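You operate a simulated robot arm through the tools that you are given. There is no shell and no other tool. Be economical: measure what you need, move in short steps, check, and stop when the job is done.

Carry out the task below with a simulated two-armed robot. There is one attempt and no reset: what you move stays moved.

JOB
Pick up the milk carton from the top of the wooden counter with one hand, pass it to the other hand and put it on the shelf under the wooden counter. Set down upright: milk carton.

Only the result counts: the job must be done as asked and must still hold three seconds after the hand-in. Knocking over, shifting, dropping, spilling or breaking anything else fails it.

ROBOT AND FRAMES
Two 6-joint arms with two-finger grippers on one trunk, on a base that drives. Base frame: it is fixed to the floor where the robot stands at the start and does not move with it; the origin is under the middle of the robot, x ahead of it, y to its left, z up. Units: cm, degrees, N and s.
The left shoulder is at the start at [6.1, 14.3, 80.9], the right one opposite. With the tool pointing down near the work surface each hand reaches from about 20 to 70 cm from the robot's upright axis, wherever it stands, measured 20 degrees to its own side. Places, roughly: shelf under the wooden counter [100, 50, 30]. Payload 2.45 kg a hand.
The tool frame of a hand sits at the grasp point between the pads (the TCP): z along the fingers, y along the line on which they close. The tips reach 2.6 cm beyond it. Largest opening 9.6 cm; the body of the gripper starts 6.9 cm behind the TCP.
Orientation is told as [roll, pitch, yaw] about the base's x, y, z axes, in that order, counted from this pose: with the fingers straight down and closing along the base's y, the tool's x points along the base's -x, its y along +y and its z along -z.

CONTROLS
- The arms move only by the tool arm_command. It takes "left_targets", "right_targets" or both (then of equal length, played together; a hand with none holds still); each is a list that holds one entry, the list of rows, each a list of 7 numbers: the shift along the base's x, y, z in units of 20 mm (1.0 is 20 mm), then the turn, a rotation vector about the base's x, y, z in units of 5 degrees (1.0 is 5 degrees), then the opening, from 0 (shut) to 1 (fully open). In form: [[[dx, dy, dz, rx, ry, rz, grip], ...]]. A call has 1 to 8 rows; each row shifts and turns the commanded pose from where the row before left it. A call with a number of a shift or a turn outside -1 to 1 is refused whole. Rows are played at 5 a second. More than 5 cm and 8.6 degrees between two rows, or a gripper value outside its range, and nothing of the call is played. Where a pose cannot be reached the arm comes as near as it can. A force on the tool above 40 N (or 10 N above the force at the start of the call, whichever is more), or a blocked arm, ends the call early, and 0.2 s more pass. Each finger halts on what it meets, pressing with about 36 N; the grip force reading is that of the motor and also rises with nothing between the fingers. The clock runs only during rows and for 0.2 s after the last one: add rows that do not move to give the fingers time. The reply holds the time, the measured pose of the TCP, the force on the tool along the base axes, the opening and the grip force, in the units named above and with some noise, with the torque about the TCP (base axes, N m) and any sound that the robot's microphone picked up.
- Cameras (640 x 400 px; columns grow to the right, rows downward): "scene" is now at [14.93, 1.01, 143.84]; the picture's right is [0.08, -1.00, -0.00], its down [-0.55, -0.05, -0.84] and it looks along [0.83, 0.07, -0.55] (base axes); focal length 252 px, centre (320, 200). "left" rides on the left gripper at [8.2, -0.3, -9.8] in its tool frame; the picture's right is [0.04, 1.00, 0.00], its down [-0.73, 0.03, -0.68] and it looks along [-0.68, 0.03, 0.73] (tool axes); focal length 256 px, centre (320, 200). "right" rides on the right gripper at [8.1, 0.3, -9.8] in its tool frame; the picture's right is [-0.04, 1.00, 0.00], its down [-0.73, -0.03, -0.68] and it looks along [-0.68, -0.03, 0.73] (tool axes); focal length 256 px, centre (320, 200). There is no depth. A picture from a camera that has moved, and an enlarged one, comes with that camera's place and axes in the base frame and with its lens.
- camera(camera): a new picture of that camera. No time passes.
- move_column(by): slides the trunk up (or, below 0, down) by that many cm; the arms and the scene camera ride with it, the base frame stays. It gives what a move gives, with no picture.
- drive_base(legs): drives the robot by 1 to 6 legs, each [ahead, turn to the left] in cm and degrees, along the robot's own axes; the way and the turn of a leg run together, so that a leg with both is an arc; at most 150 cm and 180 degrees a leg. The arms and the cameras ride along, it lands a little off, and it stops where it bumps. It gives what a move gives.
- head_to(pan, tilt): turns the head with the scene camera to pan (to the left, within 86 degrees either way) and tilt (down, from -29 to 69), counted from straight ahead of the robot. It gives what a move gives.
- close_up(camera, box): a new picture of the part [left, top, right, bottom] of that camera's present view, enlarged. No time passes.
- finish_job(): hands the job in; it is judged then, once.

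Go step by step. Nothing tells you exact positions but the pictures and the camera data: compare them with the known pose of the tool, close in by small moves and look again before you grip or let go. The budget is 120 turns and 108 pictures, counting those below and the enlarged ones. Unless the task says otherwise, let go and move clear before handing in, and close with one line.

The tools are called after "Call:" as name(argument=value, ...) on one line, values as JSON. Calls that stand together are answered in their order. arm_command: Moves the arms, as the interface text tells. Its arguments: {"type":"object","properties":{"left_targets":{"type":"array","items":{"type":"array","items":{"type":"array","items":{"type":"number"}}}},"right_targets":{"type":"array","items":{"type":"array","items":{"type":"array","items":{"type":"number"}}}}},"required":[]} The other tools are called the same way: move_column (by) slides the trunk up or down; drive_base (legs) drives the base; head_to (pan, tilt) turns the head that bears the scene camera; camera (camera) takes a picture; close_up (camera, box) takes an enlarged picture of a part of a camera's view; finish_job () hands the job in.

At the start:

```text
clock: 0.0
left_tool_pos: [55.14, 25.4, 110.14]
left_tcp_rot: [0.0, 0.0, 0.1]
left_ft_force: [-0.6, 0.7, 0.8]
left_wrist_torque: [0.0, -0.02, 0.01]
left_opening: 9.58
left_finger_force: 0.1
right_tool_pos: [50.0, -19.14, 109.59]
right_tcp_rot: [0.0, 0.0, 0.1]
right_ft_force: [0.5, 0.4, 0.1]
right_wrist_torque: [-0.01, 0.01, 0.01]
right_opening: 9.58
right_finger_force: 0.0
trunk travel left (down, up): [-43.4, 15.6]
robot x, y, heading: [-0.02, -0.11, -0.2]
head pan, tilt: [4.8, 33.2]
```

scene: 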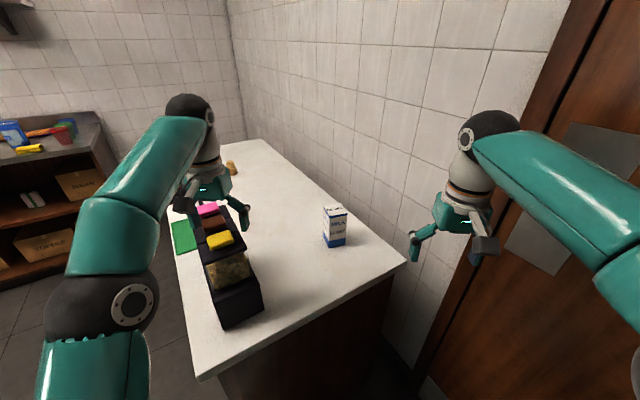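
right: 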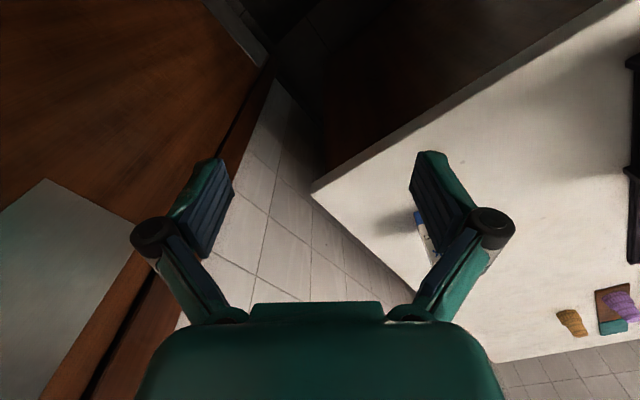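
left: 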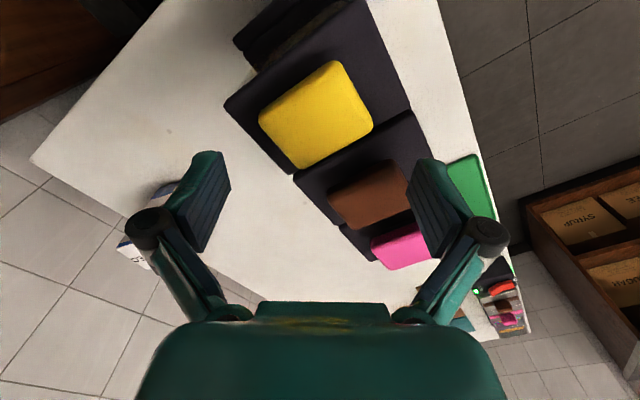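

I see a white-topped counter turned about 36° to me, with the carton near its front end at about (71, 0). The shelf must be under that counter, probably opening on its left side. First I'll look closer.

Call:
close_up(camera="scene", box=[160, 130, 420, 390])

Call:
head_to(pan=35, tilt=45)

Call:
camera(camera="scene")

```text
1.54 times, centred on (290, 260) of scene
camera zoom: at [14.93, 1.01, 143.84], right [0.08, -1.0, 0.0], down [-0.55, -0.05, -0.84], along [0.83, 0.07, -0.55], focal length 388 px, centre (366, 108)
```

zoom: 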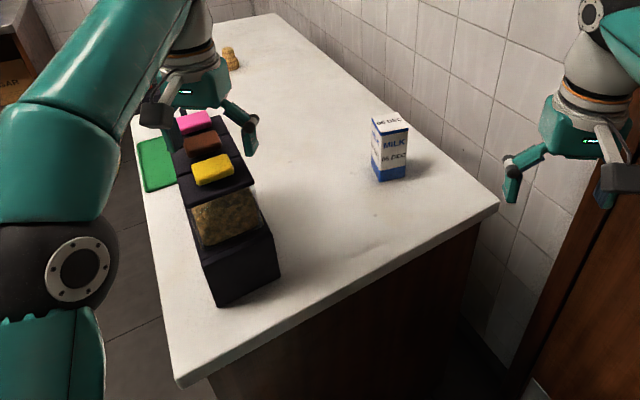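

```text
clock: 0.9
left_tool_pos: [55.21, 25.45, 110.18]
left_tcp_rot: [0.0, 0.0, 0.0]
left_ft_force: [0.5, 0.5, 0.1]
left_wrist_torque: [-0.02, -0.03, -0.03]
left_opening: 9.61
left_finger_force: 0.0
right_tool_pos: [49.99, -19.02, 109.77]
right_tcp_rot: [0.0, 0.0, 0.1]
right_ft_force: [0.3, -0.7, 0.0]
right_wrist_torque: [0.01, 0.0, -0.01]
right_opening: 9.59
right_finger_force: 0.2
trunk travel left (down, up): [-43.4, 15.6]
robot x, y, heading: [-0.05, -0.18, 0.1]
head pan, tilt: [35.0, 45.0]
```

```text
103 pictures are left
camera scene: at [12.73, 4.92, 142.08], right [0.57, -0.82, 0.0], down [-0.58, -0.41, -0.71], along [0.58, 0.41, -0.71], focal length 252 px, centre (320, 200)
```

scene: 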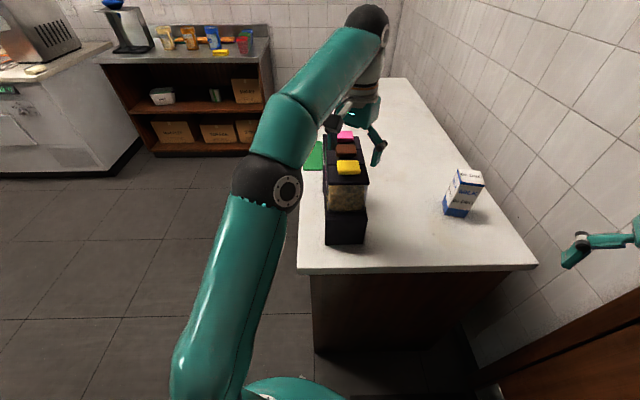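

The counter top comes out near z ≈ 82.5 cm, running along about heading 36°, and the carton is near (78, 3), slightly out of reach. I'll raise the trunk for clearance and drive a bit closer with a left turn.

Call:
move_column(by=10)

Call:
drive_base(legs=[[14, 0], [0, 20]])

Call:
head_to(pan=-10, tilt=45)

Call:
camera(camera="scene")

Call:
camera(camera="right")

Call:
camera(camera="left")

```text
clock: 2.3
left_tool_pos: [55.13, 25.45, 120.15]
left_tcp_rot: [0.0, 0.0, 0.0]
left_ft_force: [-0.1, 0.0, 0.0]
left_wrist_torque: [0.02, -0.03, 0.0]
left_opening: 9.61
left_finger_force: 0.1
right_tool_pos: [50.16, -19.07, 119.85]
right_tcp_rot: [0.0, 0.1, 0.0]
right_ft_force: [-0.6, 0.1, 0.1]
right_wrist_torque: [0.02, -0.03, 0.03]
right_opening: 9.62
right_finger_force: 0.1
trunk travel left (down, up): [-53.4, 5.6]
robot x, y, heading: [0.02, -0.12, -0.2]
head pan, tilt: [35.0, 45.0]
```

```text
clock: 3.7
left_tool_pos: [67.99, 25.32, 120.24]
left_tcp_rot: [0.0, 0.0, 0.1]
left_ft_force: [-0.3, -0.1, 0.4]
left_wrist_torque: [0.05, -0.07, 0.0]
left_opening: 9.59
left_finger_force: 0.1
right_tool_pos: [62.82, -19.17, 119.82]
right_tcp_rot: [0.0, 0.1, 0.1]
right_ft_force: [0.0, -0.6, -0.5]
right_wrist_torque: [0.04, -0.04, -0.02]
right_opening: 9.6
right_finger_force: 0.0
trunk travel left (down, up): [-53.4, 5.6]
robot x, y, heading: [12.85, 0.2, 0.4]
head pan, tilt: [35.0, 45.0]
stopped in leg 1: the robot was blocked; the commanded pose is now the measured one
```

```text
clock: 4.9
left_tool_pos: [68.13, 25.41, 120.16]
left_tcp_rot: [-0.1, 0.2, 0.0]
left_ft_force: [-0.6, 1.1, -0.2]
left_wrist_torque: [-0.02, 0.01, 0.02]
left_opening: 9.6
left_finger_force: 0.0
right_tool_pos: [63.13, -19.29, 119.81]
right_tcp_rot: [0.0, 0.1, 0.1]
right_ft_force: [0.2, -0.6, -0.4]
right_wrist_torque: [-0.06, -0.01, 0.03]
right_opening: 9.62
right_finger_force: 0.1
trunk travel left (down, up): [-53.4, 5.6]
robot x, y, heading: [12.62, -0.15, 0.2]
head pan, tilt: [-10.0, 45.0]
```

```text
102 pictures are left
camera scene: at [27.04, -1.19, 152.07], right [-0.17, -0.99, 0.0], down [-0.7, 0.12, -0.71], along [0.7, -0.12, -0.71], focal length 252 px, centre (320, 200)
```

scene: 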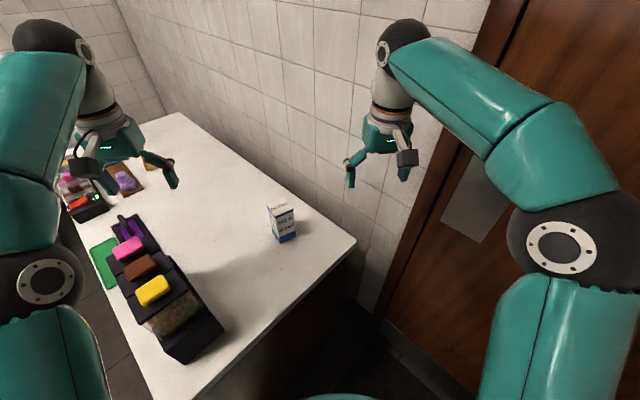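

```text
101 pictures are left
camera right: at [54.82, -18.88, 129.66], right [0.04, 1.0, 0.0], down [0.74, -0.03, 0.68], along [0.68, -0.03, -0.74], focal length 256 px, centre (320, 200)
```

right: 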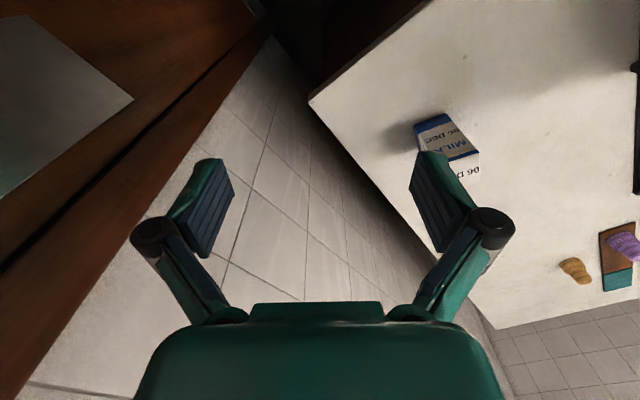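

```text
100 pictures are left
camera left: at [59.87, 25.05, 129.94], right [-0.04, 1.0, 0.0], down [0.73, 0.03, 0.68], along [0.68, 0.03, -0.74], focal length 256 px, centre (320, 200)
```

left: 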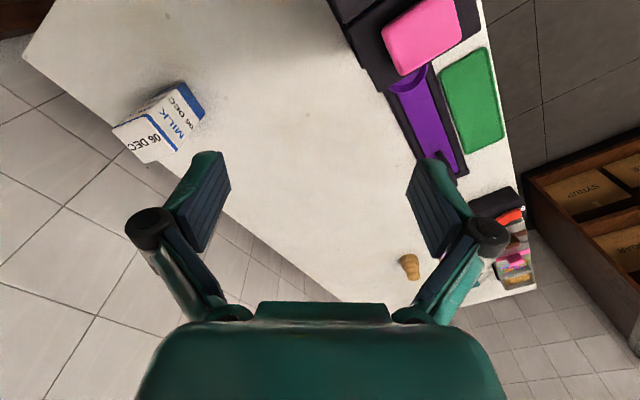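

The base is against the counter. Triangulating from both wrist cameras, the carton is about 6 cm square, yawed about 22°, centred near (79, 1) on a top at z ≈ 85. I'll back off slightly and turn left so that the right arm lines up with it.

Call:
drive_base(legs=[[-1.5, 0], [0, 22]])

Call:
head_to(pan=-20, tilt=48)

Call:
camera(camera="scene")

Call:
camera(camera="right")

```text
clock: 6.9
left_tool_pos: [53.25, 44.5, 120.11]
left_tcp_rot: [0.1, 0.1, 22.2]
left_ft_force: [-0.2, 0.1, 0.3]
left_wrist_torque: [-0.02, 0.06, 0.0]
left_opening: 9.62
left_finger_force: 0.0
right_tool_pos: [65.5, 1.52, 119.79]
right_tcp_rot: [0.0, 0.2, 22.4]
right_ft_force: [0.3, -0.5, -0.1]
right_wrist_torque: [-0.01, -0.01, 0.03]
right_opening: 9.58
right_finger_force: 0.1
trunk travel left (down, up): [-53.4, 5.6]
robot x, y, heading: [12.23, -1.67, 22.3]
head pan, tilt: [-10.0, 45.0]
```

```text
clock: 7.7
left_tool_pos: [53.3, 44.51, 120.24]
left_tcp_rot: [0.0, 0.2, 22.3]
left_ft_force: [-0.3, -0.3, -0.5]
left_wrist_torque: [-0.03, 0.03, 0.04]
left_opening: 9.62
left_finger_force: 0.1
right_tool_pos: [65.41, 1.36, 119.95]
right_tcp_rot: [0.0, 0.1, 22.5]
right_ft_force: [1.1, -0.2, -0.2]
right_wrist_torque: [-0.02, -0.01, 0.03]
right_opening: 9.59
right_finger_force: 0.1
trunk travel left (down, up): [-53.4, 5.6]
robot x, y, heading: [12.56, -1.54, 22.2]
head pan, tilt: [-20.0, 48.0]
```

```text
99 pictures are left
camera scene: at [26.03, 1.33, 151.65], right [0.04, -1.0, 0.0], down [-0.74, -0.03, -0.67], along [0.67, 0.03, -0.74], focal length 252 px, centre (320, 200)
```

scene: 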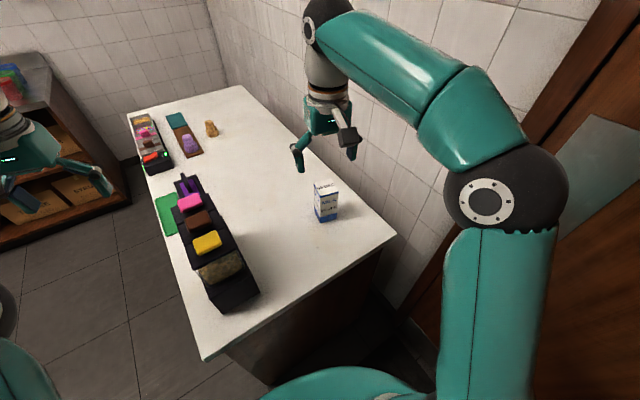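

```text
98 pictures are left
camera right: at [57.71, -1.43, 129.7], right [-0.34, 0.94, 0.0], down [0.69, 0.25, 0.68], along [0.64, 0.23, -0.74], focal length 256 px, centre (320, 200)
```

right: 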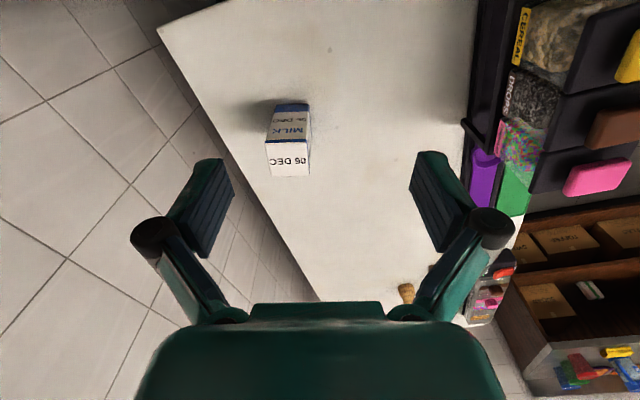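

The carton face is now aligned with the right gripper (yaw about 22°), with its centre at ≈ (79.3, 1.4) and its top at z ≈ 98. I'll move the open right hand above it.

Call:
arm_command(right_targets=[[[0.87, 0, -0.92, 0, 0, 0, 1], [0.87, 0, -0.92, 0, 0, 0, 1], [0.87, 0, -0.92, 0, 0, 0, 1], [0.87, 0, -0.92, 0, 0, 0, 1], [0.87, 0, -0.92, 0, 0, 0, 1], [0.87, 0, -0.92, 0, 0, 0, 1], [0.87, 0, -0.92, 0, 0, 0, 1], [0.87, 0, -0.92, 0, 0, 0, 1]]])

Call:
camera(camera="right")

Call:
close_up(camera="scene", box=[240, 80, 440, 260])

```text
clock: 9.4
left_tool_pos: [53.37, 44.5, 120.07]
left_tcp_rot: [0.0, 0.1, 22.2]
left_ft_force: [-0.2, -0.1, 0.0]
left_wrist_torque: [-0.01, 0.01, -0.02]
left_opening: 9.59
left_finger_force: 0.1
right_tool_pos: [79.32, 1.52, 104.94]
right_tcp_rot: [0.0, 0.2, 22.5]
right_ft_force: [-0.3, 0.0, 0.3]
right_wrist_torque: [0.01, 0.01, 0.01]
right_opening: 9.59
right_finger_force: 0.0
trunk travel left (down, up): [-53.4, 5.6]
robot x, y, heading: [12.47, -1.26, 22.8]
head pan, tilt: [-20.0, 48.0]
```

```text
97 pictures are left
camera right: at [71.6, -1.33, 114.88], right [-0.34, 0.94, 0.0], down [0.69, 0.25, 0.68], along [0.63, 0.23, -0.74], focal length 256 px, centre (320, 200)
```

right: 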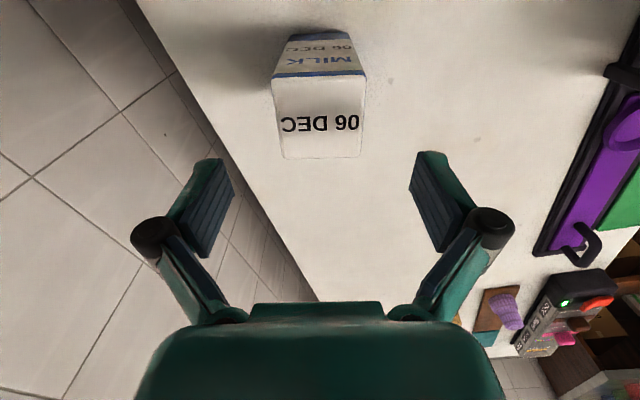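

```text
2.22 times, centred on (340, 170) of scene
camera zoom: at [26.12, 1.38, 151.64], right [0.04, -1.0, 0.0], down [-0.74, -0.03, -0.67], along [0.67, 0.03, -0.74], focal length 561 px, centre (276, 267)
```

zoom: 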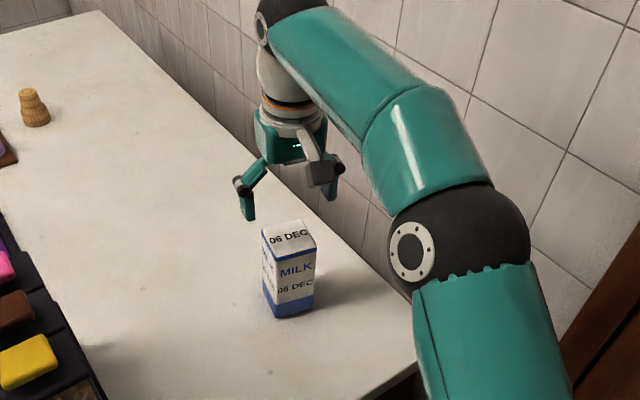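

The right hand is centred over the carton (top at z ≈ 97). I'll descend about 10.4 cm with the fingers open.

Call:
arm_command(right_targets=[[[0, 0, -0.87, 0, 0, 0, 1], [0, 0, -0.87, 0, 0, 0, 1], [0, 0.05, -0.87, 0, 0, 0, 1], [0, 0, -0.87, 0, 0, 0, 1], [0, 0, -0.87, 0, 0, 0, 1], [0, 0, -0.87, 0, 0, 0, 1]]])

Call:
camera(camera="right")

Call:
close_up(camera="scene", box=[240, 80, 440, 260])

```text
clock: 10.8
left_tool_pos: [53.32, 44.48, 120.14]
left_tcp_rot: [0.0, 0.1, 22.3]
left_ft_force: [0.7, -0.3, -0.5]
left_wrist_torque: [0.01, -0.01, 0.03]
left_opening: 9.6
left_finger_force: 0.0
right_tool_pos: [79.44, 1.53, 94.67]
right_tcp_rot: [0.1, 0.2, 22.4]
right_ft_force: [0.2, -0.1, 0.2]
right_wrist_torque: [-0.04, 0.01, 0.03]
right_opening: 9.61
right_finger_force: 0.0
trunk travel left (down, up): [-53.4, 5.6]
robot x, y, heading: [12.52, -1.66, 22.4]
head pan, tilt: [-20.0, 48.0]
```

```text
95 pictures are left
camera right: at [71.64, -1.33, 104.5], right [-0.34, 0.94, 0.0], down [0.69, 0.25, 0.68], along [0.64, 0.23, -0.74], focal length 256 px, centre (320, 200)
```

right: 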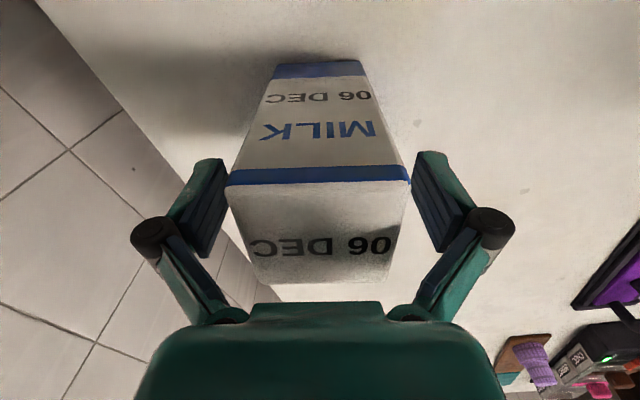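

```text
2.22 times, centred on (340, 170) of scene
camera zoom: at [26.05, 1.36, 151.65], right [0.04, -1.0, 0.0], down [-0.74, -0.03, -0.67], along [0.67, 0.03, -0.74], focal length 561 px, centre (276, 267)
```

zoom: 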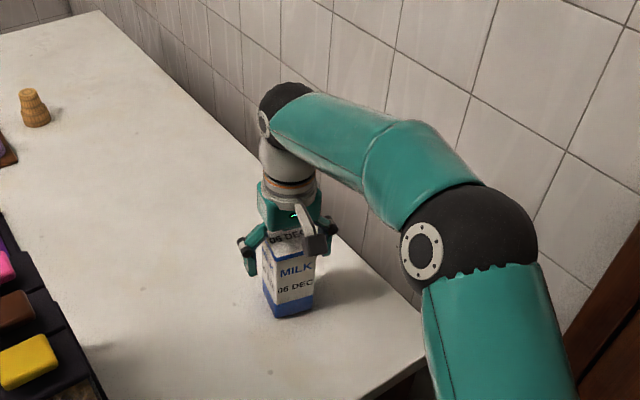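

Both fingers straddle the carton's top, and it looks centred. I'll close, then check.

Call:
arm_command(right_targets=[[[0, 0, 0, 0, 0, 0, 0.65], [0, 0, 0, 0, 0, 0, 0.4], [0, 0, 0, 0, 0, 0, 0.3], [0, 0, 0, 0, 0, 0, 0.3], [0, 0, 0, 0, 0, 0, 0.3]]])

Call:
camera(camera="right")

```text
clock: 12.1
left_tool_pos: [53.31, 44.58, 120.18]
left_tcp_rot: [0.0, 0.0, 22.3]
left_ft_force: [-0.5, 0.3, 0.6]
left_wrist_torque: [0.01, 0.0, -0.01]
left_opening: 9.6
left_finger_force: 0.0
right_tool_pos: [79.34, 1.53, 94.58]
right_tcp_rot: [0.0, 0.2, 22.5]
right_ft_force: [-0.7, -0.3, 0.4]
right_wrist_torque: [-0.01, -0.08, -0.06]
right_opening: 6.0
right_finger_force: 35.7
trunk travel left (down, up): [-53.4, 5.6]
robot x, y, heading: [12.41, -1.4, 22.4]
head pan, tilt: [-20.0, 48.0]
```

```text
93 pictures are left
camera right: at [71.63, -1.32, 104.51], right [-0.34, 0.94, 0.0], down [0.69, 0.25, 0.68], along [0.64, 0.23, -0.74], focal length 256 px, centre (320, 200)
```

right: 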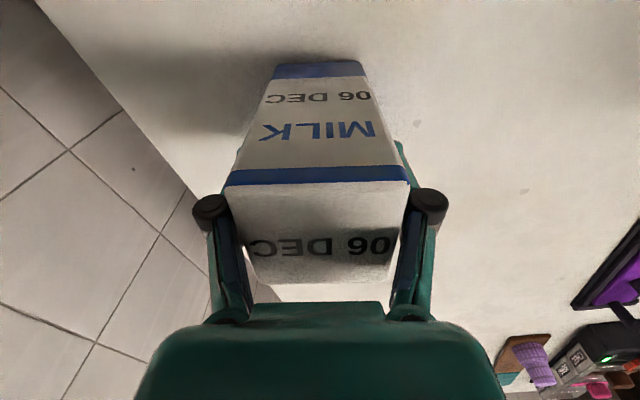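

The carton is gripped at 6.0 cm. Lifting.

Call:
arm_command(right_targets=[[[0, 0, 0.5, 0, 0, 0, 0.3], [0, 0, 1, 0, 0, 0, 0.3], [0, 0, 1, 0, 0, 0, 0.3], [0, 0, 1, 0, 0, 0, 0.3], [0, 0, 1, 0, 0, 0, 0.3], [0, 0, 1, 0, 0, 0, 0.3], [-0.5, 0, 1, 0, 0, 0, 0.3], [-0.5, 0, 1, 0, 0, 0, 0.3]]])

Call:
camera(camera="scene")

```text
clock: 13.8
left_tool_pos: [53.23, 44.6, 120.15]
left_tcp_rot: [-0.1, 0.1, 22.3]
left_ft_force: [0.5, 0.6, 0.1]
left_wrist_torque: [-0.01, -0.02, 0.0]
left_opening: 9.58
left_finger_force: 0.1
right_tool_pos: [77.28, 1.48, 109.57]
right_tcp_rot: [0.0, 0.2, 22.4]
right_ft_force: [-1.1, 0.0, -5.0]
right_wrist_torque: [0.04, -0.03, 0.03]
right_opening: 5.98
right_finger_force: 35.8
trunk travel left (down, up): [-53.4, 5.6]
robot x, y, heading: [12.46, -1.5, 22.3]
head pan, tilt: [-20.0, 48.0]
```

```text
92 pictures are left
camera scene: at [26.04, 1.36, 151.65], right [0.04, -1.0, 0.0], down [-0.74, -0.03, -0.67], along [0.67, 0.03, -0.74], focal length 252 px, centre (320, 200)
```

scene: 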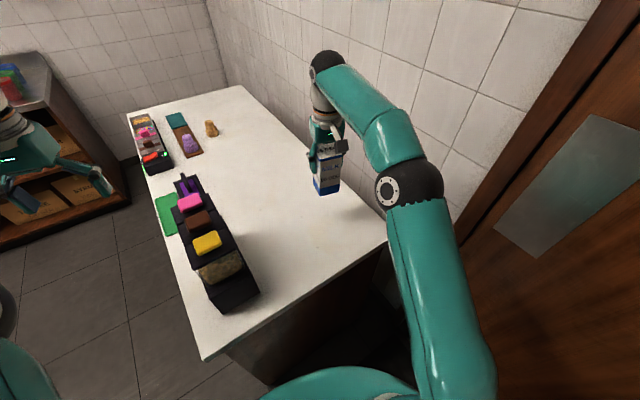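

The carton is held and clear of the counter. I'll raise the trunk 5 cm, bring the right hand to the middle in front of the robot and start turning the left hand to point forward.

Call:
move_column(by=5)

Call:
arm_command(right_targets=[[[-0.8, 0.95, 0.34, 0, 0, 0, 0.3], [-0.8, 0.95, 0.34, 0, 0, 0, 0.3], [-0.8, 0.95, 0.34, 0, 0, 0, 0.3], [-0.8, 0.95, 0.34, 0, 0, 0, 0.3], [-0.8, 0.95, 0.34, 0, 0, 0, 0.3], [-0.8, 0.95, 0.34, 0, 0, 0, 0.3], [-0.8, 0.95, 0.34, 0, 0, 0, 0.3], [-0.8, 0.95, 0.34, 0, 0, 0, 0.3]]], left_targets=[[[0, 0, 0, 0.379, -0.925, 0, 1], [0, 0, 0, 0.379, -0.925, 0, 1], [0, 0, 0, 0.379, -0.925, 0, 1], [0, 0, 0, 0.379, -0.925, 0, 1], [0, 0, 0, 0.379, -0.925, 0, 1], [0, 0, 0, 0.379, -0.925, 0, 1], [0, 0, 0, 0.379, -0.925, 0, 1], [0, 0, 0, 0.379, -0.925, 0, 1]]])

Call:
head_to(pan=10, tilt=40)

Call:
camera(camera="scene")

```text
clock: 14.8
left_tool_pos: [53.31, 44.58, 125.19]
left_tcp_rot: [0.1, 0.1, 22.3]
left_ft_force: [1.3, -0.7, -0.2]
left_wrist_torque: [-0.03, 0.02, -0.02]
left_opening: 9.6
left_finger_force: 0.1
right_tool_pos: [77.25, 1.6, 114.46]
right_tcp_rot: [0.0, 0.2, 22.3]
right_ft_force: [0.8, -0.1, -5.2]
right_wrist_torque: [0.01, -0.02, 0.03]
right_opening: 5.96
right_finger_force: 36.4
trunk travel left (down, up): [-58.4, 0.6]
robot x, y, heading: [12.61, -1.43, 22.3]
head pan, tilt: [-20.0, 48.0]
```

```text
clock: 16.6
left_tool_pos: [53.16, 44.71, 125.2]
left_tcp_rot: [0.0, -40.0, 22.4]
left_ft_force: [0.7, -0.5, -0.8]
left_wrist_torque: [-0.02, -0.03, -0.01]
left_opening: 9.61
left_finger_force: 0.1
right_tool_pos: [64.35, 16.95, 119.89]
right_tcp_rot: [-0.1, 0.2, 22.3]
right_ft_force: [-0.6, 0.5, -4.7]
right_wrist_torque: [0.02, -0.07, -0.02]
right_opening: 5.98
right_finger_force: 35.9
trunk travel left (down, up): [-58.4, 0.6]
robot x, y, heading: [12.1, -1.55, 22.4]
head pan, tilt: [-20.0, 48.0]
```

```text
clock: 17.5
left_tool_pos: [53.2, 44.56, 125.14]
left_tcp_rot: [0.1, -39.9, 22.2]
left_ft_force: [-0.3, -0.4, -0.4]
left_wrist_torque: [0.02, 0.0, -0.02]
left_opening: 9.61
left_finger_force: 0.0
right_tool_pos: [64.51, 16.72, 119.9]
right_tcp_rot: [0.0, 0.2, 22.3]
right_ft_force: [-0.4, -0.8, -5.6]
right_wrist_torque: [0.0, 0.01, -0.03]
right_opening: 5.96
right_finger_force: 36.3
trunk travel left (down, up): [-58.4, 0.6]
robot x, y, heading: [12.07, -1.38, 22.3]
head pan, tilt: [10.0, 40.0]
```

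```text
91 pictures are left
camera scene: at [25.36, 5.58, 157.79], right [0.53, -0.85, 0.0], down [-0.54, -0.34, -0.77], along [0.65, 0.41, -0.64], focal length 252 px, centre (320, 200)
```

scene: 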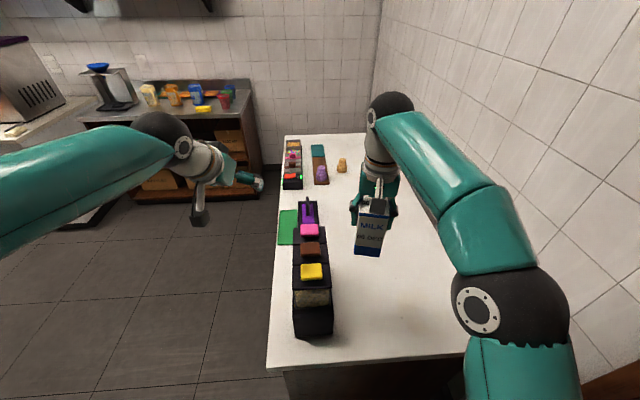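

The left hand is half turned. I'll finish its turn while drawing it back, and bring the carton a little further left.

Call:
arm_command(right_targets=[[[-0.25, 0.62, 0, 0, 0, 0, 0.3], [-0.25, 0.62, 0, 0, 0, 0, 0.3], [-0.25, 0.62, 0, 0, 0, 0, 0.3], [-0.25, 0.62, 0, 0, 0, 0, 0.3], [-0.25, 0.62, 0, 0, 0, 0, 0.3], [-0.25, 0.62, 0, 0, 0, 0, 0.3]]], left_targets=[[[-0.83, -0.6, 0, 0.379, -0.925, 0, 1], [-0.83, -0.6, 0, 0.379, -0.925, 0, 1], [-0.83, -0.6, 0, 0.379, -0.925, 0, 1], [-0.83, -0.6, 0, 0.379, -0.925, 0, 1], [-0.83, -0.6, 0, 0.379, -0.925, 0, 1], [-0.83, -0.6, 0, 0.379, -0.925, 0, 1]]])

Call:
camera(camera="scene")

Call:
camera(camera="left")

```text
clock: 18.9
left_tool_pos: [43.2, 37.25, 125.32]
left_tcp_rot: [-0.1, -69.8, 22.4]
left_ft_force: [0.8, -0.3, 0.0]
left_wrist_torque: [0.0, 0.01, 0.03]
left_opening: 9.58
left_finger_force: 0.0
right_tool_pos: [61.3, 23.12, 119.67]
right_tcp_rot: [0.1, 0.1, 22.5]
right_ft_force: [-0.7, -0.7, -5.6]
right_wrist_torque: [-0.03, 0.01, 0.03]
right_opening: 5.99
right_finger_force: 36.1
right hand out of reach, approached as far as the arm can: row 5, 6
trunk travel left (down, up): [-58.4, 0.6]
robot x, y, heading: [12.62, -1.53, 22.2]
head pan, tilt: [10.0, 40.0]
```

```text
90 pictures are left
camera scene: at [25.22, 5.54, 157.82], right [0.53, -0.85, 0.0], down [-0.54, -0.34, -0.77], along [0.65, 0.41, -0.64], focal length 252 px, centre (320, 200)
```

scene: 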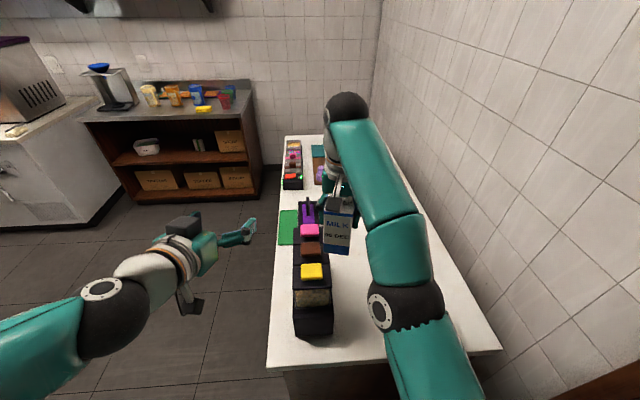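

```text
89 pictures are left
camera left: at [32.07, 32.5, 120.89], right [-0.39, 0.92, -0.04], down [-0.37, -0.12, 0.92], along [0.84, 0.38, 0.39], focal length 256 px, centre (320, 200)
```

left: 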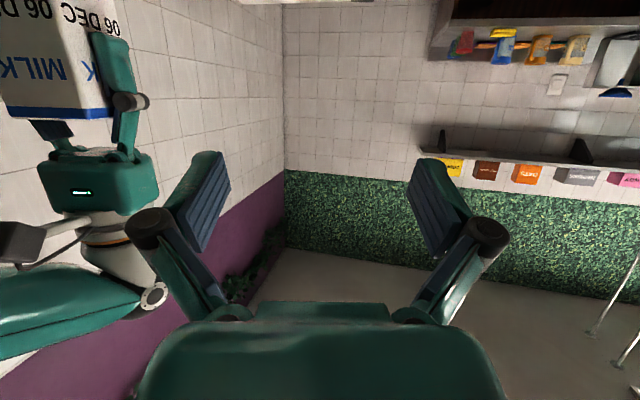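

The right hand reached its limit, so I'll draw it back 4 cm. The left hand moves in behind the carton at standoff distance.

Call:
arm_command(right_targets=[[[-0.3, -0.12, 0, 0, 0, 0, 0.3], [-0.3, -0.12, 0, 0, 0, 0, 0.3], [-0.3, -0.12, 0, 0, 0, 0, 0.3], [-0.3, -0.12, 0, 0, 0, 0, 0.3], [-0.3, -0.12, 0, 0, 0, 0, 0.3], [-0.3, -0.12, 0, 0, 0, 0, 0.3], [0, 0, 0, 0, 0, 0, 0.3], [0, 0, 0, 0, 0, 0, 0.3]]], left_targets=[[[0, -1, -0.38, 0, 0, 0, 1], [0, -1, -0.38, 0, 0, 0, 1], [0, -1, -0.38, 0, 0, 0, 1], [0, -1, -0.38, 0, 0, 0, 1], [0, -1, -0.38, 0, 0, 0, 1], [0, -1, -0.38, 0, 0, 0, 1], [0, -1, -0.38, 0, 0, 0, 1], [0, -1, -0.38, 0, 0, 0, 1]]])

Call:
camera(camera="scene")

Call:
camera(camera="left")

```text
clock: 20.7
left_tool_pos: [45.36, 21.33, 122.02]
left_tcp_rot: [0.2, -69.6, 22.2]
left_ft_force: [-0.4, -0.7, 0.1]
left_wrist_torque: [0.02, 0.0, 0.01]
left_opening: 9.6
left_finger_force: 0.0
left hand out of reach, approached as far as the arm can: row 3, 4, 5, 6, 7
right_tool_pos: [57.63, 21.61, 119.83]
right_tcp_rot: [-0.1, 0.3, 22.4]
right_ft_force: [0.0, -0.3, -5.0]
right_wrist_torque: [0.03, 0.02, 0.0]
right_opening: 5.98
right_finger_force: 35.7
trunk travel left (down, up): [-58.4, 0.6]
robot x, y, heading: [12.12, -1.46, 22.2]
head pan, tilt: [10.0, 40.0]
```

```text
88 pictures are left
camera scene: at [25.36, 5.52, 157.8], right [0.53, -0.85, 0.0], down [-0.54, -0.34, -0.77], along [0.65, 0.41, -0.64], focal length 252 px, centre (320, 200)
```

scene: 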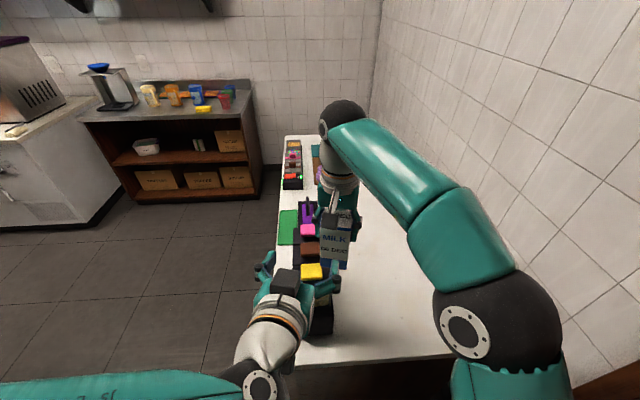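

```text
87 pictures are left
camera left: at [34.19, 16.54, 117.77], right [-0.39, 0.92, -0.04], down [-0.36, -0.12, 0.92], along [0.84, 0.38, 0.38], focal length 256 px, centre (320, 200)
```

left: 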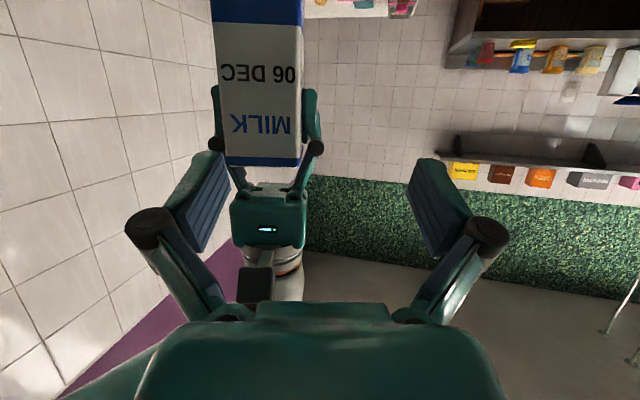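

The left arm is too folded in that pose. A diagonal approach suits both arms better, so I'll yaw both hands −40° together and shift the carton out a bit.

Call:
arm_command(right_targets=[[[0.18, -0.21, 0, 0, 0, -1, 0.3], [0.18, -0.21, 0, 0, 0, -1, 0.3], [0.18, -0.21, 0, 0, 0, -1, 0.3], [0.18, -0.21, 0, 0, 0, -1, 0.3], [0.18, -0.21, 0, 0, 0, -1, 0.3], [0.18, -0.21, 0, 0, 0, -1, 0.3], [0.18, -0.21, 0, 0, 0, -1, 0.3], [0.18, -0.21, 0, 0, 0, -1, 0.3]]], left_targets=[[[0.25, 0.2, 0, 0, 0, -1, 1], [0.25, 0.2, 0, 0, 0, -1, 1], [0.25, 0.2, 0, 0, 0, -1, 1], [0.25, 0.2, 0, 0, 0, -1, 1], [0.25, 0, 0, 0, 0, -1, 1], [0.25, 0, 0, 0, 0, -1, 1], [0.25, 0, 0, 0, 0, -1, 1], [0.25, 0, 0, 0, 0, -1, 1]]])

Call:
camera(camera="scene")

Call:
camera(camera="left")

```text
clock: 22.5
left_tool_pos: [47.87, 15.99, 123.78]
left_tcp_rot: [-0.3, -69.9, -12.6]
left_ft_force: [-0.3, -0.1, -0.1]
left_wrist_torque: [-0.02, -0.03, -0.07]
left_opening: 9.62
left_finger_force: 0.1
left hand out of reach, approached as far as the arm can: row 1, 6, 7, 8
right_tool_pos: [60.6, 18.43, 119.69]
right_tcp_rot: [-0.2, 0.2, -17.7]
right_ft_force: [0.5, -0.7, -5.4]
right_wrist_torque: [-0.03, -0.02, 0.02]
right_opening: 5.94
right_finger_force: 36.2
trunk travel left (down, up): [-58.4, 0.6]
robot x, y, heading: [12.16, -1.41, 22.5]
head pan, tilt: [10.0, 40.0]
```

```text
86 pictures are left
camera scene: at [25.35, 5.69, 157.79], right [0.53, -0.85, 0.0], down [-0.54, -0.34, -0.77], along [0.65, 0.41, -0.64], focal length 252 px, centre (320, 200)
```

scene: 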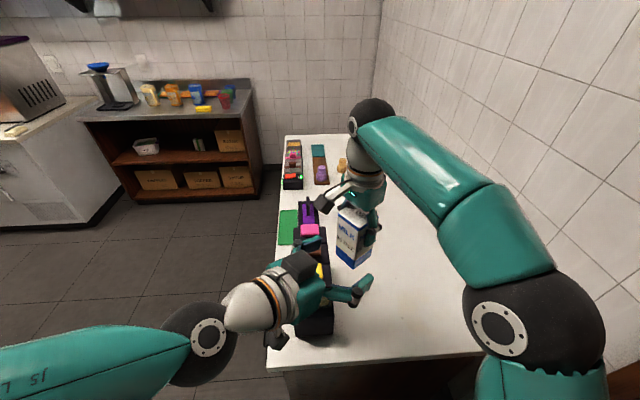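

```text
85 pictures are left
camera left: at [35.82, 18.41, 119.56], right [0.21, 0.98, -0.04], down [-0.37, 0.11, 0.92], along [0.91, -0.18, 0.38], focal length 256 px, centre (320, 200)
```

left: 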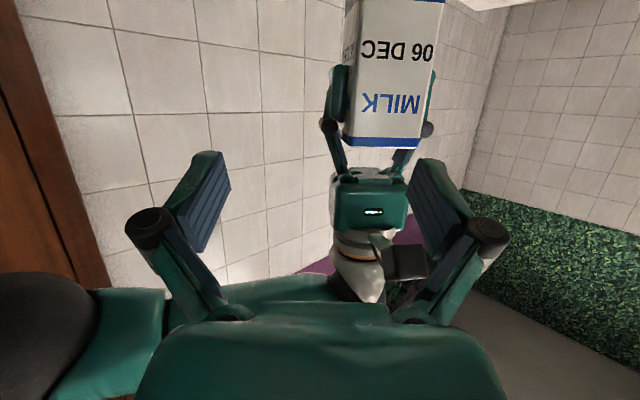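

The left arm is near a fold limit. I'll move it out to the left, lower it and turn it further, to see how it tracks.

Call:
arm_command(left_targets=[[[0, 1, -0.5, 0, 0, 0, 1], [0, 1, -0.5, 0, 0, 0, 1], [0, 1, -0.5, 0, 0, 0, 1], [0, 1, -0.5, 0, 0, -0.5, 1], [0, 0, 0, 0, 0, -0.5, 1], [0, 0, 0, 0, 0, 0, 1]]])

Call:
camera(camera="left")

```text
clock: 23.9
left_tool_pos: [47.36, 14.67, 122.62]
left_tcp_rot: [0.5, -69.4, -17.7]
left_ft_force: [0.2, -0.2, -0.3]
left_wrist_torque: [0.01, 0.02, 0.0]
left_opening: 9.62
left_finger_force: 0.1
left hand out of reach, approached as far as the arm can: row 2, 3, 4, 5
right_tool_pos: [60.6, 18.29, 119.6]
right_tcp_rot: [-0.1, 0.2, -17.6]
right_ft_force: [-0.1, -0.2, -5.1]
right_wrist_torque: [0.0, 0.02, -0.03]
right_opening: 5.95
right_finger_force: 36.3
trunk travel left (down, up): [-58.4, 0.6]
robot x, y, heading: [12.42, -1.35, 22.2]
head pan, tilt: [10.0, 40.0]
```

```text
84 pictures are left
camera left: at [35.55, 17.88, 118.3], right [0.28, 0.96, -0.03], down [-0.35, 0.14, 0.93], along [0.89, -0.25, 0.38], focal length 256 px, centre (320, 200)
```

left: 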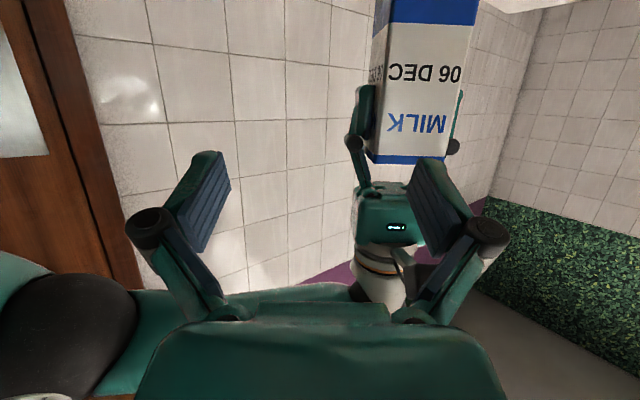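

I'll move the left hand outward past the carton's left side, where the wrist is farther from the trunk.

Call:
arm_command(left_targets=[[[0, 1, 0, 0, 0, 0, 1], [0.2, 1, 0, 0, 0, 0, 1], [0.3, 1, 0, 0, 0, 0, 1], [0.5, 1, 0, 0, 0, 0, 1], [0.5, 1, 0, 0, 0, -1, 1], [0.5, 1, 0, 0, 0, -1, 1], [0.5, 1, 0, 0, 0, -1, 1], [0.5, 1, 0, 0, 0, -1, 1]]])

Call:
camera(camera="scene")

```text
clock: 25.7
left_tool_pos: [53.42, 25.44, 124.68]
left_tcp_rot: [-0.4, -69.8, -37.3]
left_ft_force: [0.8, 1.0, -0.3]
left_wrist_torque: [-0.02, 0.01, -0.03]
left_opening: 9.59
left_finger_force: 0.1
left hand out of reach, approached as far as the arm can: row 1, 2, 4, 5
right_tool_pos: [60.58, 18.45, 119.55]
right_tcp_rot: [-0.1, 0.2, -17.6]
right_ft_force: [-1.0, 0.3, -5.1]
right_wrist_torque: [-0.03, 0.0, 0.03]
right_opening: 5.96
right_finger_force: 36.2
trunk travel left (down, up): [-58.4, 0.6]
robot x, y, heading: [12.35, -1.74, 22.2]
head pan, tilt: [10.0, 40.0]
```

```text
83 pictures are left
camera scene: at [25.5, 5.71, 157.77], right [0.53, -0.85, 0.0], down [-0.55, -0.34, -0.76], along [0.65, 0.41, -0.64], focal length 252 px, centre (320, 200)
```

scene: 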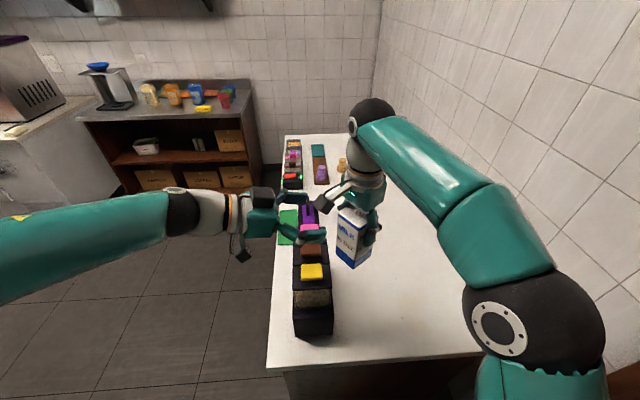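

The left arm tracks well again there. I'll rotate the carton another −20° to match the left hand's yaw of −37°, shift it 3 cm out, and lower the left hand to its approach line.

Call:
arm_command(right_targets=[[[0.38, 0, 0, 0, 0, -1, 0.3], [0.38, 0, 0, 0, 0, -1, 0.3], [0.38, 0, 0, 0, 0, -1, 0.3], [0.38, 0, 0, 0, 0, -1, 0.3], [0, 0, 0, 0, 0, 0, 0.3]]], left_targets=[[[0, 0.06, -0.86, 0, 0, 0, 1], [0, 0.06, -0.86, 0, 0, 0, 1], [0, 0.06, -0.86, 0, 0, 0, 1], [0, 0.06, -0.86, 0, 0, 0, 1], [0, 0, 0, 0, 0, 0, 1]]])

Call:
camera(camera="scene")

Call:
camera(camera="left")

```text
clock: 26.9
left_tool_pos: [53.42, 26.07, 117.88]
left_tcp_rot: [-0.1, -69.9, -37.6]
left_ft_force: [0.6, 0.1, 0.0]
left_wrist_torque: [0.06, -0.03, 0.03]
left_opening: 9.58
left_finger_force: 0.0
right_tool_pos: [63.47, 18.4, 119.71]
right_tcp_rot: [-0.1, 0.1, -37.7]
right_ft_force: [-0.7, 0.5, -5.0]
right_wrist_torque: [0.03, 0.0, -0.01]
right_opening: 5.96
right_finger_force: 36.2
trunk travel left (down, up): [-58.4, 0.6]
robot x, y, heading: [12.51, -1.32, 22.3]
head pan, tilt: [10.0, 40.0]
```

```text
82 pictures are left
camera scene: at [25.29, 5.56, 157.8], right [0.53, -0.85, 0.0], down [-0.54, -0.34, -0.77], along [0.65, 0.41, -0.64], focal length 252 px, centre (320, 200)
```

scene: 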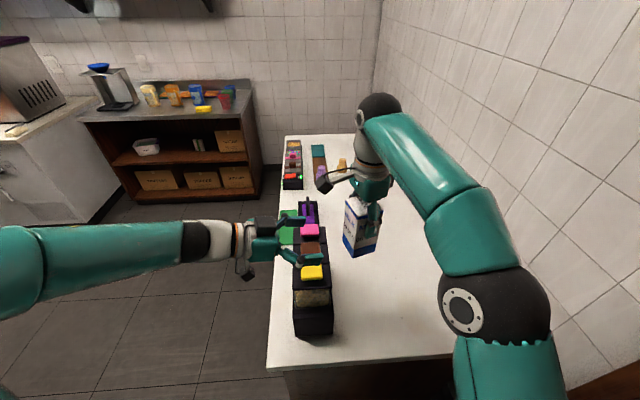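

```text
81 pictures are left
camera left: at [43.53, 33.13, 113.54], right [0.6, 0.8, -0.04], down [-0.29, 0.26, 0.92], along [0.75, -0.54, 0.38], focal length 256 px, centre (320, 200)
```

left: 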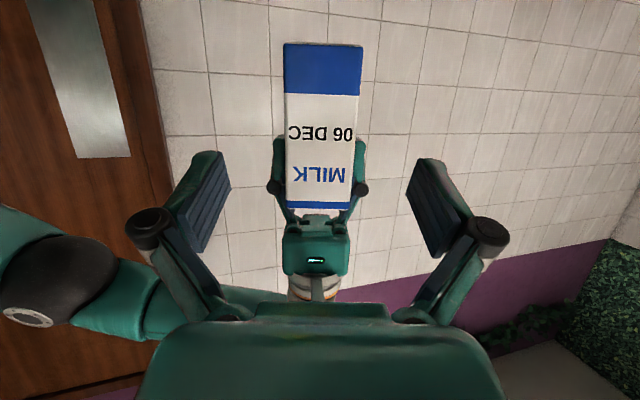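

The approach line is now centred on the carton, whose bottom is at z ≈ 110.1. I'll advance most of the way and check.

Call:
arm_command(left_targets=[[[0.628, -0.48, -0.288, 0, 0, 0, 1], [0.628, -0.48, -0.288, 0, 0, 0, 1], [0.628, -0.48, -0.288, 0, 0, 0, 1], [0.628, -0.48, -0.288, 0, 0, 0, 1], [0.628, -0.48, -0.288, 0, 0, 0, 1]]])

Call:
camera(camera="left")

Call:
close_up(camera="scene", box=[240, 140, 440, 300])

```text
clock: 28.1
left_tool_pos: [59.77, 21.09, 115.0]
left_tcp_rot: [-0.1, -69.7, -37.7]
left_ft_force: [0.4, 0.1, -0.4]
left_wrist_torque: [0.04, -0.03, -0.02]
left_opening: 9.62
left_finger_force: 0.2
right_tool_pos: [63.6, 18.42, 119.65]
right_tcp_rot: [-0.2, 0.2, -37.6]
right_ft_force: [0.4, -0.1, -4.9]
right_wrist_torque: [0.01, -0.05, 0.02]
right_opening: 5.97
right_finger_force: 35.6
trunk travel left (down, up): [-58.4, 0.6]
robot x, y, heading: [12.55, -1.65, 22.4]
head pan, tilt: [10.0, 40.0]
```

```text
80 pictures are left
camera left: at [49.93, 28.3, 110.66], right [0.6, 0.8, -0.04], down [-0.29, 0.26, 0.92], along [0.75, -0.54, 0.38], focal length 256 px, centre (320, 200)
```

left: 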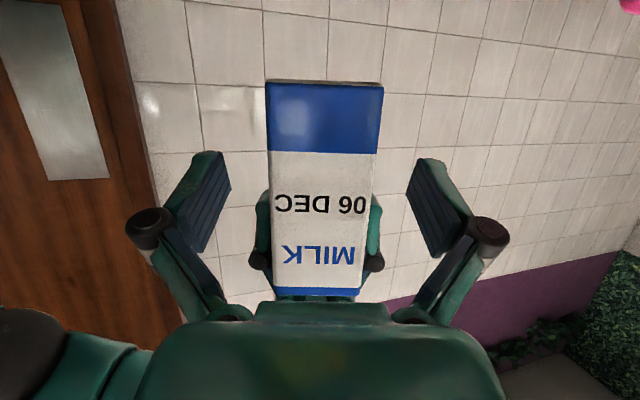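

```text
2.50 times, centred on (340, 220) of scene
camera zoom: at [25.44, 5.59, 157.79], right [0.53, -0.85, 0.0], down [-0.54, -0.34, -0.77], along [0.65, 0.41, -0.64], focal length 631 px, centre (270, 150)
```

zoom: 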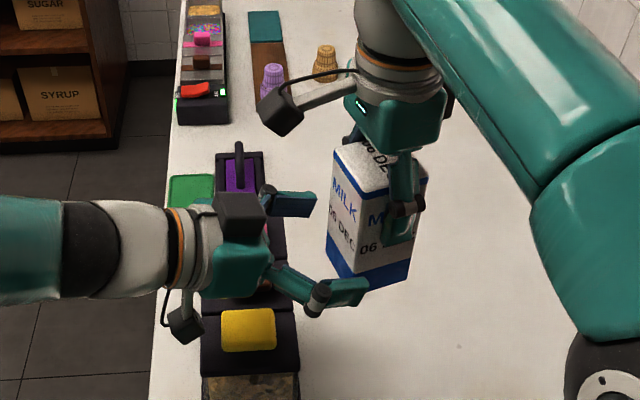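

Alignment is good. I'll advance the last 4.5 cm.

Call:
arm_command(left_targets=[[[0.6, -0.44, -0.27, 0, 0, 0, 1], [0.6, -0.44, -0.27, 0, 0, 0, 1], [0.6, -0.44, -0.27, 0, 0, 0, 1]]])

Call:
camera(camera="left")

Call:
close_up(camera="scene", box=[240, 140, 440, 300])

```text
clock: 28.9
left_tool_pos: [63.39, 18.59, 113.47]
left_tcp_rot: [0.2, -69.8, -37.9]
left_ft_force: [-3.6, 1.8, 7.5]
left_wrist_torque: [0.78, 0.91, 0.05]
left_opening: 9.62
left_finger_force: 0.1
right_tool_pos: [63.45, 18.36, 119.75]
right_tcp_rot: [-0.1, 0.1, -37.6]
right_ft_force: [1.3, -0.1, -5.2]
right_wrist_torque: [-0.01, 0.0, -0.02]
right_opening: 5.98
right_finger_force: 36.4
trunk travel left (down, up): [-58.4, 0.6]
robot x, y, heading: [12.61, -1.73, 22.3]
head pan, tilt: [10.0, 40.0]
```

```text
78 pictures are left
camera left: at [53.47, 25.72, 109.1], right [0.6, 0.8, -0.04], down [-0.29, 0.26, 0.92], along [0.75, -0.54, 0.38], focal length 256 px, centre (320, 200)
```

left: 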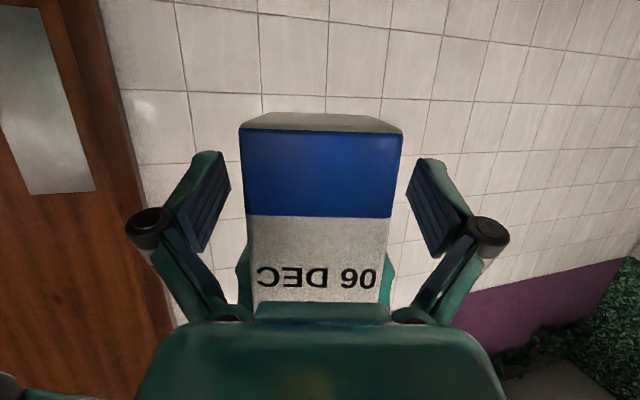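

```text
2.50 times, centred on (340, 220) of scene
camera zoom: at [25.3, 5.56, 157.82], right [0.53, -0.85, 0.0], down [-0.54, -0.34, -0.77], along [0.65, 0.41, -0.64], focal length 631 px, centre (270, 150)
```

zoom: 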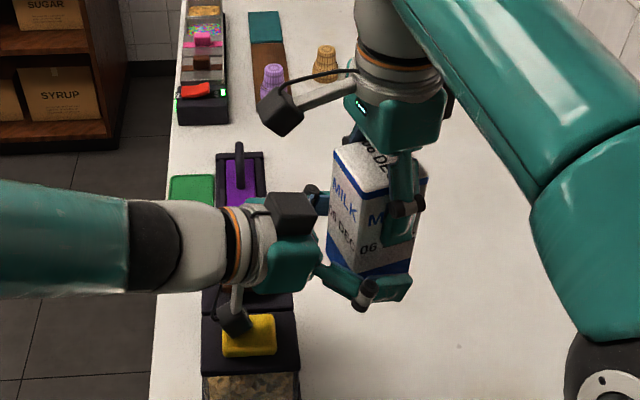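

The left hand now feels about 8 N upward, probably its hanging camera touching the tray below. I'll raise both hands 2 cm together right away.

Call:
arm_command(left_targets=[[[0, 0, 0.5, 0, 0, 0, 1], [0, 0, 0.5, 0, 0, 0, 1]]], right_targets=[[[0, 0, 0.5, 0, 0, 0, 0.3], [0, 0, 0.5, 0, 0, 0, 0.3]]])

Call:
close_up(camera="scene", box=[240, 140, 440, 300])

```text
clock: 29.5
left_tool_pos: [63.4, 18.62, 115.25]
left_tcp_rot: [-0.4, -69.8, -37.4]
left_ft_force: [-0.3, 0.1, 0.5]
left_wrist_torque: [0.01, -0.02, -0.03]
left_opening: 9.59
left_finger_force: 0.1
right_tool_pos: [63.69, 18.56, 121.56]
right_tcp_rot: [-0.1, 0.1, -37.7]
right_ft_force: [-0.6, 0.3, -5.5]
right_wrist_torque: [0.02, -0.01, -0.02]
right_opening: 5.98
right_finger_force: 35.5
trunk travel left (down, up): [-58.4, 0.6]
robot x, y, heading: [12.59, -1.66, 22.3]
head pan, tilt: [10.0, 40.0]
```

```text
2.50 times, centred on (340, 220) of scene
camera zoom: at [25.37, 5.62, 157.79], right [0.53, -0.85, 0.0], down [-0.54, -0.34, -0.77], along [0.65, 0.41, -0.64], focal length 631 px, centre (270, 150)
```

zoom: 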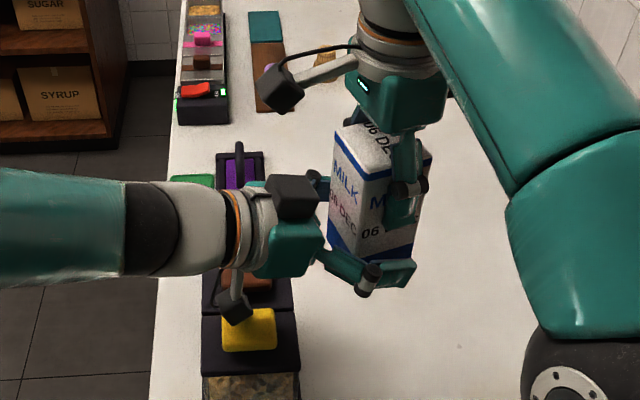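

The contact is gone and the tray looks unmoved. Closing the left hand on the lower carton.

Call:
arm_command(left_targets=[[[0, 0, 0, 0, 0, 0, 0.65], [0, 0, 0, 0, 0, 0, 0.4], [0, 0, 0, 0, 0, 0, 0.3], [0, 0, 0, 0, 0, 0, 0.3], [0, 0, 0, 0, 0, 0, 0.3]]])

Call:
camera(camera="left")

Call:
close_up(camera="scene", box=[240, 140, 440, 300])

```text
clock: 30.7
left_tool_pos: [63.39, 18.62, 115.33]
left_tcp_rot: [-0.2, -69.8, -37.6]
left_ft_force: [-4.6, -1.8, 0.1]
left_wrist_torque: [-0.01, 0.01, -0.18]
left_opening: 6.0
left_finger_force: 35.7
right_tool_pos: [63.62, 18.47, 121.59]
right_tcp_rot: [0.0, 0.0, -37.7]
right_ft_force: [3.9, 2.3, -5.8]
right_wrist_torque: [0.16, -0.28, 0.21]
right_opening: 5.96
right_finger_force: 36.1
trunk travel left (down, up): [-58.4, 0.6]
robot x, y, heading: [12.57, -1.5, 22.3]
head pan, tilt: [10.0, 40.0]
```

```text
75 pictures are left
camera left: at [53.58, 25.72, 110.98], right [0.6, 0.8, -0.04], down [-0.29, 0.26, 0.92], along [0.75, -0.54, 0.38], focal length 256 px, centre (320, 200)
```

left: 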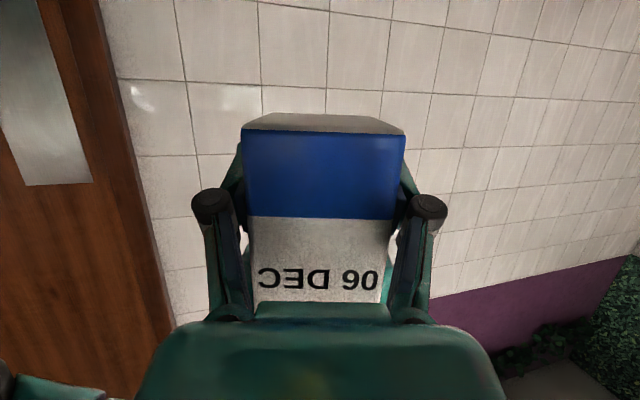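

```text
2.50 times, centred on (340, 220) of scene
camera zoom: at [25.37, 5.6, 157.79], right [0.53, -0.85, 0.0], down [-0.54, -0.34, -0.77], along [0.65, 0.41, -0.64], focal length 631 px, centre (270, 150)
```

zoom: 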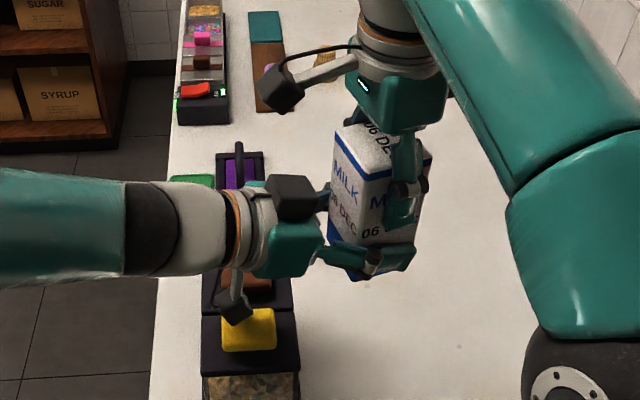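

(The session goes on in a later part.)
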